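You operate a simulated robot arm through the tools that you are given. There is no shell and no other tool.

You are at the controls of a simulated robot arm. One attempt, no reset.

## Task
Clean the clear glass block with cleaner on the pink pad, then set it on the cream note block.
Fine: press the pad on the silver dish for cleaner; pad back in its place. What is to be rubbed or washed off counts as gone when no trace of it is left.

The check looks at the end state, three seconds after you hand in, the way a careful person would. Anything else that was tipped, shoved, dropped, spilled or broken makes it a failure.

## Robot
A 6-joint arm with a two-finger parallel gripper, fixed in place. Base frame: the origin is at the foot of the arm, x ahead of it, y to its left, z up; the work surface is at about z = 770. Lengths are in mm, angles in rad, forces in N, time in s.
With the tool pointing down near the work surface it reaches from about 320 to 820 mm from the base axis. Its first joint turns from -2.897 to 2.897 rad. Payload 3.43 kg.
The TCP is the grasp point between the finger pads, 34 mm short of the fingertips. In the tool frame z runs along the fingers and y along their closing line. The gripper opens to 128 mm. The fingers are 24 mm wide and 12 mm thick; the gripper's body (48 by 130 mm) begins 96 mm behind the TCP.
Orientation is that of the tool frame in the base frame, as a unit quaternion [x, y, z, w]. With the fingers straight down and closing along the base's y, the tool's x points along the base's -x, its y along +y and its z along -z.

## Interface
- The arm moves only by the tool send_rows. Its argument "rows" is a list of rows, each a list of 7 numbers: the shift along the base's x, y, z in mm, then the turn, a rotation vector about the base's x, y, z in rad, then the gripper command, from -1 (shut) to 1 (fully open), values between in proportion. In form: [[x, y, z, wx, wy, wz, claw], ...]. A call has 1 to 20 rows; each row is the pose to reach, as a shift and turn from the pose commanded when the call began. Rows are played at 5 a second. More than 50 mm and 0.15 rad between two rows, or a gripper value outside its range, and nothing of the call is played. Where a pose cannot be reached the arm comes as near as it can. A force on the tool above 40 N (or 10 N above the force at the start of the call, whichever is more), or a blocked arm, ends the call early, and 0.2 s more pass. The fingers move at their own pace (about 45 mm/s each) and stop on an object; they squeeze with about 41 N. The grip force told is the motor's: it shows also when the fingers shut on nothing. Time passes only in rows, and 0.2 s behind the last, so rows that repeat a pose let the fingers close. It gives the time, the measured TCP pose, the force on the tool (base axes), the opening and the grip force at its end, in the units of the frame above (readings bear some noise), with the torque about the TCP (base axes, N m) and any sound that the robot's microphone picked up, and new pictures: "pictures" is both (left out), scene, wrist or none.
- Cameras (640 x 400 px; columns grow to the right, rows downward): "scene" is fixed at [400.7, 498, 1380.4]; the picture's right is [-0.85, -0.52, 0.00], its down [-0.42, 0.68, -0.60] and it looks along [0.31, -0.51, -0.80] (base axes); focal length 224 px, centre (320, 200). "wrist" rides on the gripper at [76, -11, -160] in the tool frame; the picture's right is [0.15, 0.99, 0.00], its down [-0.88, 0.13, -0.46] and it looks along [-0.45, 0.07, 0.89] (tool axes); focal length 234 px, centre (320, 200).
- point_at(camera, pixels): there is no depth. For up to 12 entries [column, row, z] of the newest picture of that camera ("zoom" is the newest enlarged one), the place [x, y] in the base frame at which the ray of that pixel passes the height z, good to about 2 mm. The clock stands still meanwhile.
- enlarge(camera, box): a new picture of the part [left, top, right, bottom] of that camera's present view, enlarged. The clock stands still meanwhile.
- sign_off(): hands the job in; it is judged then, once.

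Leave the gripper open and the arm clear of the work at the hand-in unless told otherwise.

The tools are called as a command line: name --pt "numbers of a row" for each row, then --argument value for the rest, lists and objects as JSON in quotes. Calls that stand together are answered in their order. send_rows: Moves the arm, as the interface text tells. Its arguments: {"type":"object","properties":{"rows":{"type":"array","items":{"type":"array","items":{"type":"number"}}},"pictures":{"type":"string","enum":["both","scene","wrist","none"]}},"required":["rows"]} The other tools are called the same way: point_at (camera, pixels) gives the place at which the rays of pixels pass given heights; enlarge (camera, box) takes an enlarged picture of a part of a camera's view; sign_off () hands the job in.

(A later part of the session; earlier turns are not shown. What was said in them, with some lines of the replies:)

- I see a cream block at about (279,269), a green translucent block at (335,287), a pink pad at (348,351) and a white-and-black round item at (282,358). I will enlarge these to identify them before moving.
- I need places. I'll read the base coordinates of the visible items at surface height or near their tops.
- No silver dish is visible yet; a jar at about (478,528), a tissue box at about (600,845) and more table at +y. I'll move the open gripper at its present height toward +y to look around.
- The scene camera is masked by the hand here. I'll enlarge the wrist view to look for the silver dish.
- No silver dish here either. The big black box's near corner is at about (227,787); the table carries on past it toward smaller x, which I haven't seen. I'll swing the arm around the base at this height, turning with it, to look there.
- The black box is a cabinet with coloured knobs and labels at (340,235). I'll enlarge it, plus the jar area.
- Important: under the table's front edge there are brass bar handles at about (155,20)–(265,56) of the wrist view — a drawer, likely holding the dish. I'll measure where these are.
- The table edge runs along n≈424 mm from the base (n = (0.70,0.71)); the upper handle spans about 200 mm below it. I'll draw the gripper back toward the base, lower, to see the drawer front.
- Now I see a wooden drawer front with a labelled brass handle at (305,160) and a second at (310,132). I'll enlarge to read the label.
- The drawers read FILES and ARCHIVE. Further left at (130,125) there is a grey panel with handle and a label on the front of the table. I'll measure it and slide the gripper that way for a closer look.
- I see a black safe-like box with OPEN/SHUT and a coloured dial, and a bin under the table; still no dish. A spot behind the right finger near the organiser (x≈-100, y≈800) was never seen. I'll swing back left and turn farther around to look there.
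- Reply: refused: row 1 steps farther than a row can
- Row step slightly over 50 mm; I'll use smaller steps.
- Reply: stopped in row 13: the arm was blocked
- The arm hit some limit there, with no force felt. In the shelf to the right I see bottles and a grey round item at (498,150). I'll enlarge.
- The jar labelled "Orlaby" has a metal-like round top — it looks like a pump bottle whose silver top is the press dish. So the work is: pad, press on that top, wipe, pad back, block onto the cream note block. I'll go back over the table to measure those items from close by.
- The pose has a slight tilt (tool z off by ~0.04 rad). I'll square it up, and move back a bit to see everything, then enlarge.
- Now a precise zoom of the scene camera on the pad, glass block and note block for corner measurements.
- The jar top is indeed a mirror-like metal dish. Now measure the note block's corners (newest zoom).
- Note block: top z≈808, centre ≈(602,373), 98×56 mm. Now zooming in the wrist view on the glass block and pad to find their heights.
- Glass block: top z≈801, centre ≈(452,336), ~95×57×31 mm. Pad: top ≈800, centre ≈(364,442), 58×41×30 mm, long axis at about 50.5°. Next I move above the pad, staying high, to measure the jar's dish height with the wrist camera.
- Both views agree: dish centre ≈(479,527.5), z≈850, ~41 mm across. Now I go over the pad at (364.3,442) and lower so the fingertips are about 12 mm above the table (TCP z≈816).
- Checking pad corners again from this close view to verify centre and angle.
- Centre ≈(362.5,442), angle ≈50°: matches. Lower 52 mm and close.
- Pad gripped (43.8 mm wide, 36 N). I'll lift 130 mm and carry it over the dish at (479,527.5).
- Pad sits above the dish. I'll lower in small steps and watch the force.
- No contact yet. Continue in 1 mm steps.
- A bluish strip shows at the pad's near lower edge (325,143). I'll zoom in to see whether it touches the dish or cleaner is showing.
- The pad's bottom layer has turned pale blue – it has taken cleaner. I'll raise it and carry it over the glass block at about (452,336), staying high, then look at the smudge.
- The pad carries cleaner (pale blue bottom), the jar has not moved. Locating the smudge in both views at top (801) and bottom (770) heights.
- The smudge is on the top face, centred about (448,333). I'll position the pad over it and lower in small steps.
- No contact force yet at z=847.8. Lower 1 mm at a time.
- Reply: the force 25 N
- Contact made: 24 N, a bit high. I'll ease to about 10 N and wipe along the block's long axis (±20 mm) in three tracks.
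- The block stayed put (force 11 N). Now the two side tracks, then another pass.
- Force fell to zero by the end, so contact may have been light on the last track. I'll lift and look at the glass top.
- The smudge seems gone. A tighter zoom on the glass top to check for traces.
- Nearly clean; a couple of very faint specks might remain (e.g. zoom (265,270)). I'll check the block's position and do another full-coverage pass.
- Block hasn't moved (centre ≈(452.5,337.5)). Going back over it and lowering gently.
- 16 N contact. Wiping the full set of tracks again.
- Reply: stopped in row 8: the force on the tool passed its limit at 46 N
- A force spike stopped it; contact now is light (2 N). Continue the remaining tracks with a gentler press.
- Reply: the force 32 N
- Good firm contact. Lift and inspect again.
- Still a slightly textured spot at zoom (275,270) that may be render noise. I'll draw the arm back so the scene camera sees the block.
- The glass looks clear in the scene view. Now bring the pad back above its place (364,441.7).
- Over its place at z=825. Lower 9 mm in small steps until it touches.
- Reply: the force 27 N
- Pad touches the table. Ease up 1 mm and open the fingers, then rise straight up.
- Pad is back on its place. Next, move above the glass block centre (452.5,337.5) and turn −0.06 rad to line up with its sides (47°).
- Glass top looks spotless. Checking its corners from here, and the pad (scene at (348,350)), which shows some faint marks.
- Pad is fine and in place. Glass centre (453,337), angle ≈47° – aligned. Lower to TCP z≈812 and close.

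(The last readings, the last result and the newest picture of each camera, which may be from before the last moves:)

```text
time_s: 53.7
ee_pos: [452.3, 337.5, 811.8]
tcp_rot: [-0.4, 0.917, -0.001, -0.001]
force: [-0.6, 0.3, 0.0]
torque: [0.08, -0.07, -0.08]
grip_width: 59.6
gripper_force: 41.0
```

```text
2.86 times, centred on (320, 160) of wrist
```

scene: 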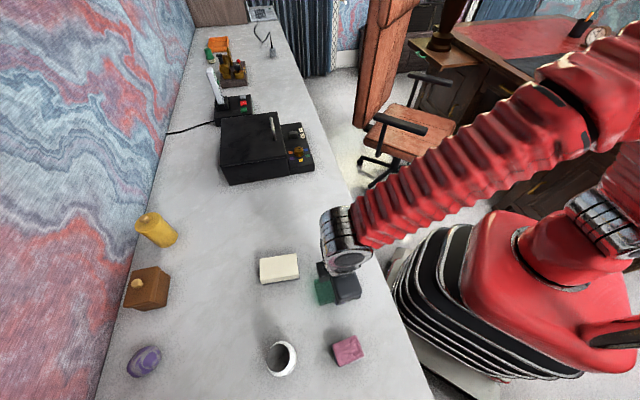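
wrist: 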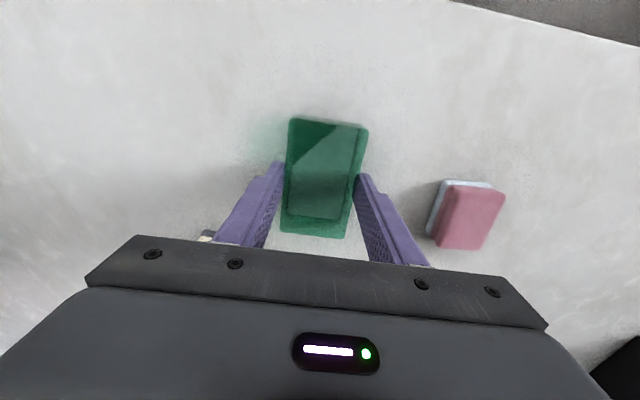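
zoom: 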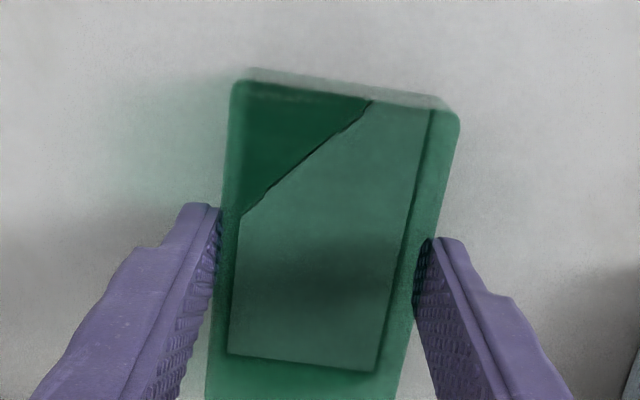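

Gripped (59.6 mm, 41 N). The dark corner on the glass is probably a reflection of the gripper. Lift 90 mm and check.

send_rows --pt "0 0 15 0 0 0 -1" --pt "0 0 50 0 0 0 -1" --pt "0 0 90 0 0 0 -1" --pt "0 0 90 0 0 0 -1"

enlarge --camera "wrist" --box '[220, 90, 420, 230]'

enlarge --camera "scene" --box '[280, 220, 400, 310]'

```text
time_s: 54.7
ee_pos: [452.4, 336.2, 901.4]
tcp_rot: [-0.399, 0.917, -0.002, 0.0]
force: [-0.4, -0.3, -4.4]
torque: [-0.02, -0.02, 0.02]
grip_width: 59.7
gripper_force: 41.0
```

scene: 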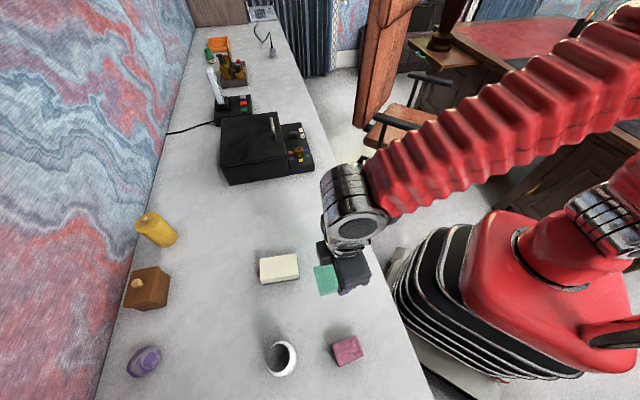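
wrist: 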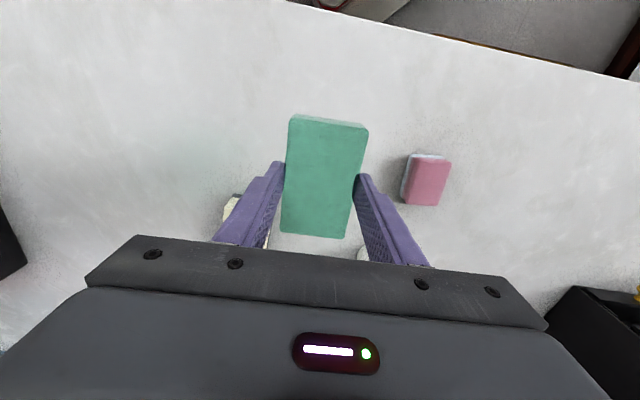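

```text
2.86 times, centred on (320, 160) of wrist
```

zoom: 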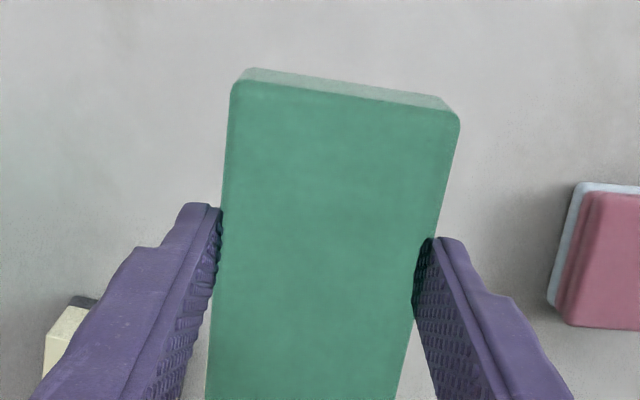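

```text
4.44 times, centred on (340, 265) of scene
```

zoom: 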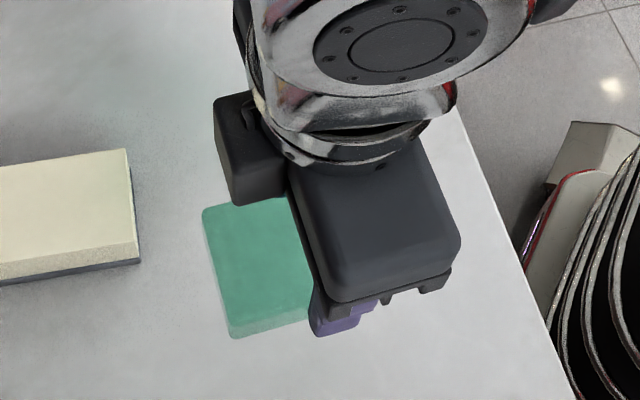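

The glass is whole and clear. Carry it over the note block (602.5,373), turning −0.11 rad to line up with its long side (41°).

send_rows --pt "38 9.3 0 0 0 -0.03 -1" --pt "76 18.5 0 0 0 -0.06 -1" --pt "113 28 0 0 0 -0.09 -1" --pt "150 37 0 0 0 -0.11 -1" --pt "150 37 0 0 0 -0.11 -1"

enlarge --camera "wrist" --box '[220, 90, 420, 230]'

enlarge --camera "scene" --box '[220, 220, 340, 310]'

```text
time_s: 55.9
ee_pos: [603.0, 375.5, 902.2]
tcp_rot: [-0.348, 0.938, -0.002, 0.0]
force: [0.1, 0.0, -4.4]
torque: [0.01, -0.01, 0.0]
grip_width: 59.8
gripper_force: 41.1
```

scene: 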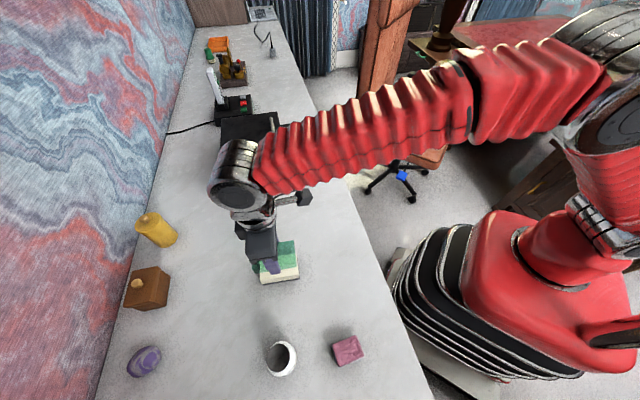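
wrist: 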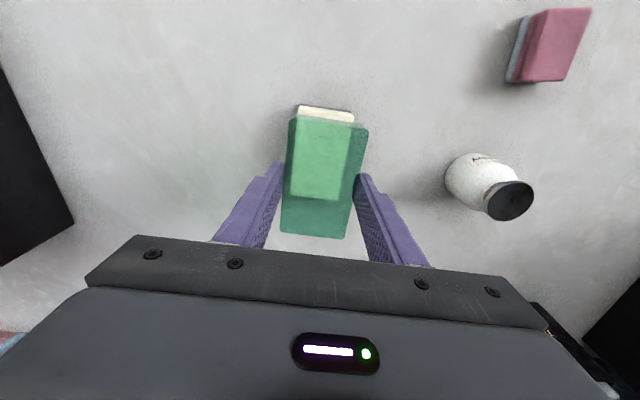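

```text
2.86 times, centred on (320, 160) of wrist
```

zoom: 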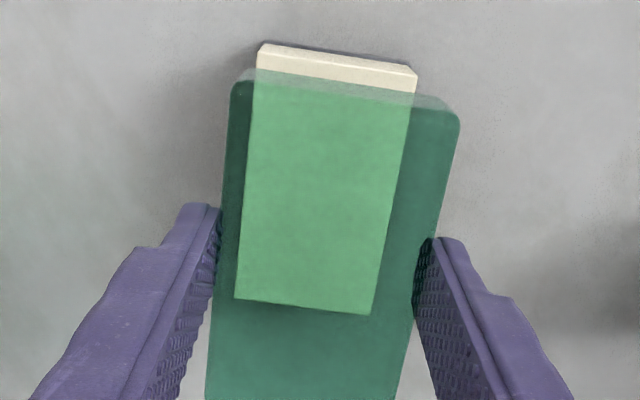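

```text
4.44 times, centred on (280, 265) of scene
```

zoom: 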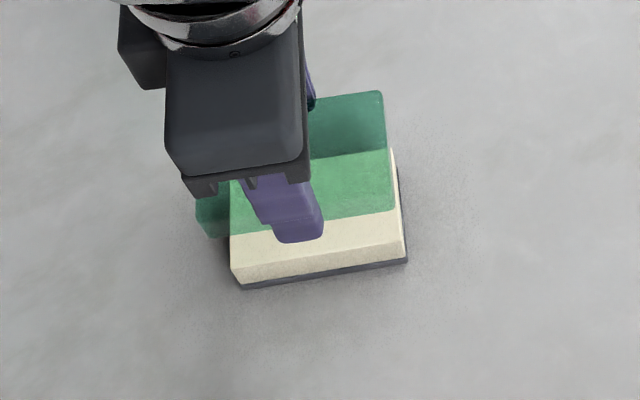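

Lined up well; TCP is about 2 mm past in y. Lower with a −2 mm y correction, first to a few mm above contact.

send_rows --pt "-0.5 -1.5 -20 0 0 0 -1" --pt "-0.5 -1.5 -38 0 0 0 -1" --pt "-0.5 -1.5 -46 0 0 0 -1" --pt "-0.5 -1.5 -48 0 0 0 -1" --pt "-0.5 -1.5 -48 0 0 0 -1"

enlarge --camera "wrist" --box '[220, 90, 420, 230]'

enlarge --camera "scene" --box '[220, 220, 340, 310]'

```text
time_s: 57.1
ee_pos: [602.2, 371.7, 854.5]
tcp_rot: [-0.348, 0.938, -0.001, 0.0]
force: [0.2, 0.0, -3.2]
torque: [0.02, 0.0, 0.02]
grip_width: 59.6
gripper_force: 40.9
```

scene: 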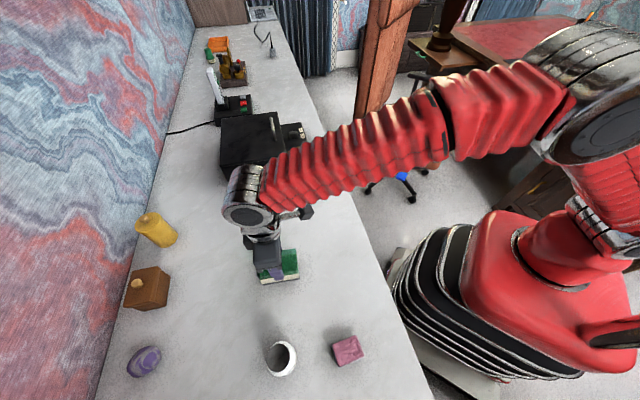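
wrist: 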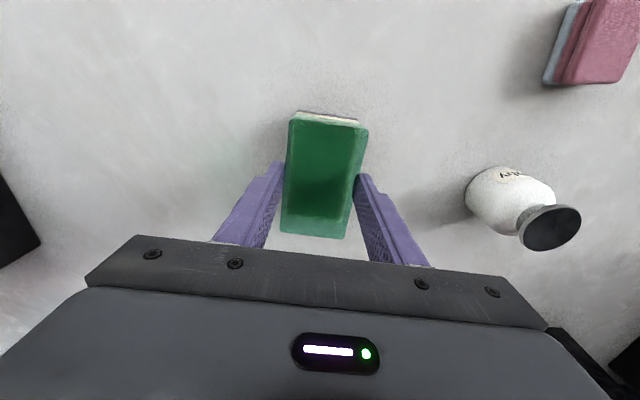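

```text
2.86 times, centred on (320, 160) of wrist
```

zoom: 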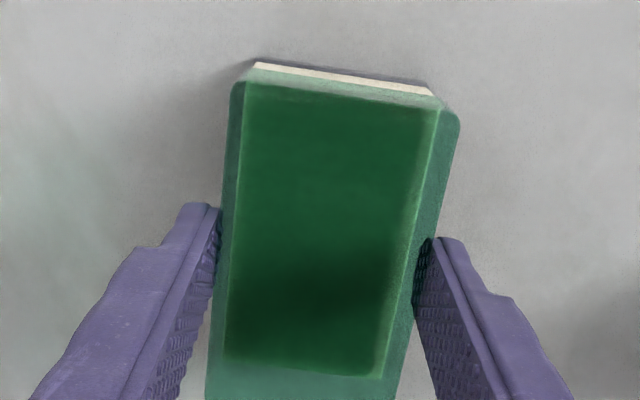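

```text
4.44 times, centred on (280, 265) of scene
```

zoom: 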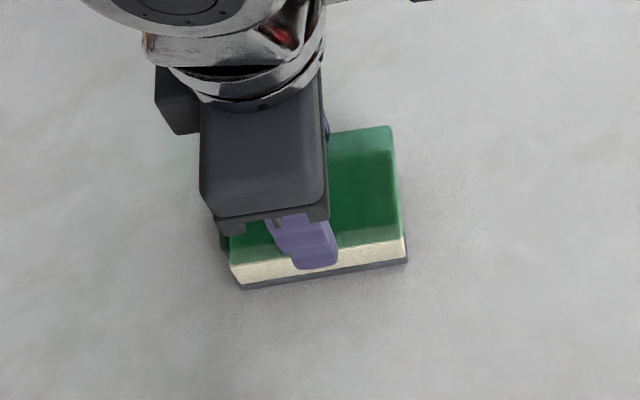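

Well aligned, about 4 mm to go. Lower in 1 mm steps, watching force.

send_rows --pt "0 0.5 -1 0 0 0 -1" --pt "0 0.5 -2 0 0 0 -1" --pt "0 0.5 -3 0 0 0 -1" --pt "0 0.5 -4 0 0 0 -1" --pictures "none"

```text
time_s: 58.1
ee_pos: [603.2, 373.1, 851.7]
tcp_rot: [-0.348, 0.938, -0.001, 0.001]
force: [-3.9, -3.2, 15.9]
torque: [-0.52, 0.81, -0.04]
grip_width: 59.3
gripper_force: 40.8
```

Resting on the note block (16 N). Ease 1 mm, open gently, then rise straight up.

send_rows --pt "0 0 1.0 0 0 0 -1" --pt "0 0 1.0 0 0 0 -0.05" --pt "0 0 1.0 0 0 0 0.1" --pt "0 0 1.0 0 0 0 0.3" --pt "0 0 1.0 0 0 0 0.5" --pt "0 0 1.0 0 0 0 0.5" --pt "0 0 1.0 0 0 0 0.5" --pt "0 0 30 0 0 0 0.5" --pt "0 0 75 0 0 0 0.5" --pt "0 0 120 0 0 0 0.5" --pt "0 0 160 0 0 0 0.5"

```text
time_s: 60.5
ee_pos: [603.6, 374.4, 1011.3]
tcp_rot: [-0.348, 0.937, -0.001, -0.001]
force: [0.5, 0.9, -1.0]
torque: [0.0, 0.01, -0.02]
grip_width: 96.0
gripper_force: 0.2
```

scene: 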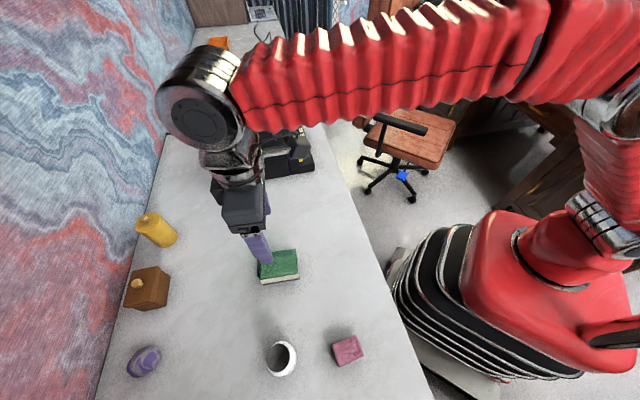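
wrist: 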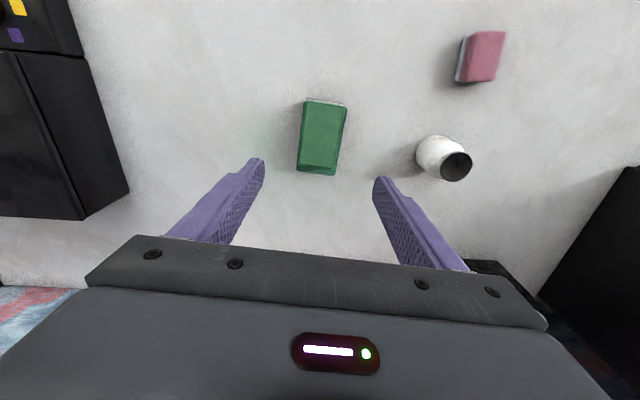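

The glass sits on the note block. I'll back the arm toward the base, open fully, and check with the scene camera.

send_rows --pt "-40 -20 10 0 0 0 1" --pt "-80 -40 20 0 0 0 1" --pt "-120 -60 30 0 0 0 1" --pt "-160 -80 40 0 0 0 1" --pt "-200 -100 50 0 0 0 1" --pt "-240 -120 50 0 0 0 1" --pt "-240 -120 50 0 0 0 1"

enlarge --camera "scene" --box '[240, 240, 320, 300]'

enlarge --camera "scene" --box '[240, 310, 400, 400]'

```text
time_s: 62.1
ee_pos: [362.2, 253.7, 1059.3]
tcp_rot: [-0.349, 0.937, -0.001, -0.001]
force: [0.0, 0.1, 0.1]
torque: [-0.03, 0.02, -0.02]
grip_width: 127.7
gripper_force: 0.1
```

scene: 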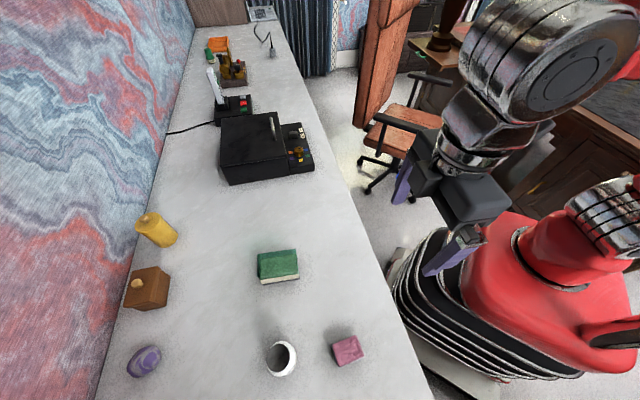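
wrist: 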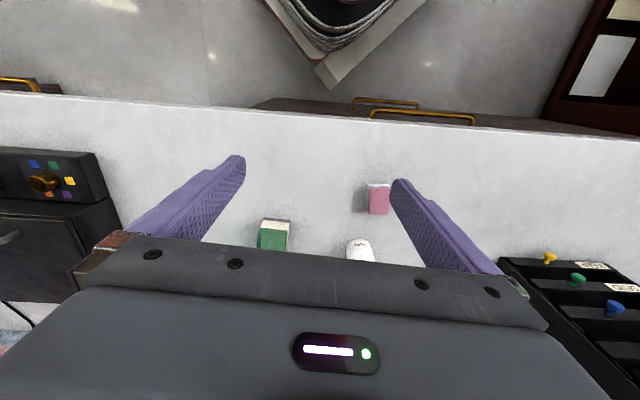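

```text
6.67 times, centred on (280, 270) of scene
```

zoom: 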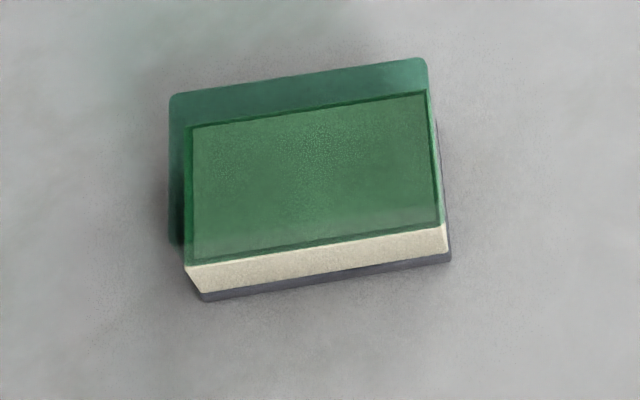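

```text
4.00 times, centred on (320, 355) of scene
```

zoom: 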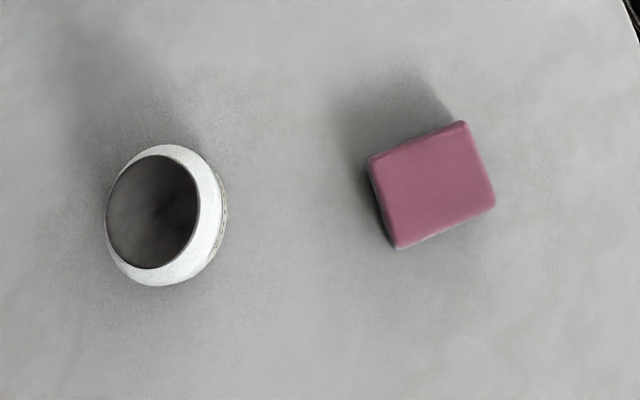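

All in place. One last close zoom on the glass top for traces before handing in.

enlarge --camera "scene" --box '[257, 245, 302, 285]'

```text
10.00 times, centred on (280, 265) of scene
```

zoom: 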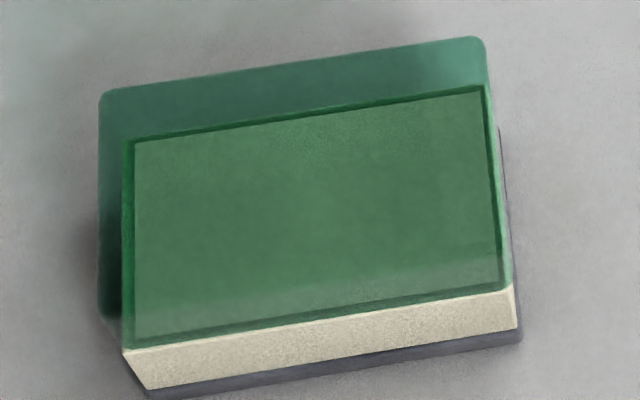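

The glass is clear with no trace of the smudge. It sits squarely on the note block, the pad is back in place, the jar stands untouched, and the gripper is open and clear. Handing in.

sign_off

```text
The job is handed in.
```

The glass block is clean and sitting squarely on the cream note block, and I have handed the job in. I don't have the check's result.

- **Cleaner:** the silver dish turned out to be the metal top of the white "Orlaby" jar. Pressing the pink pad on it turned the bottom of the pad pale blue.
- **Cleaning:** the smudge was on the top face only. I wiped that face twice. One stroke briefly peaked at 46 N and stopped the arm, so I finished with a lighter press. The last close-up showed no trace of the smudge.
- **Pad:** it is back within about 2 mm of where it started, with its damp side down on the table.
- **Other items:** in the last pictures nothing else had been moved or tipped, and the jar is where it was. The gripper is open and clear of the work.
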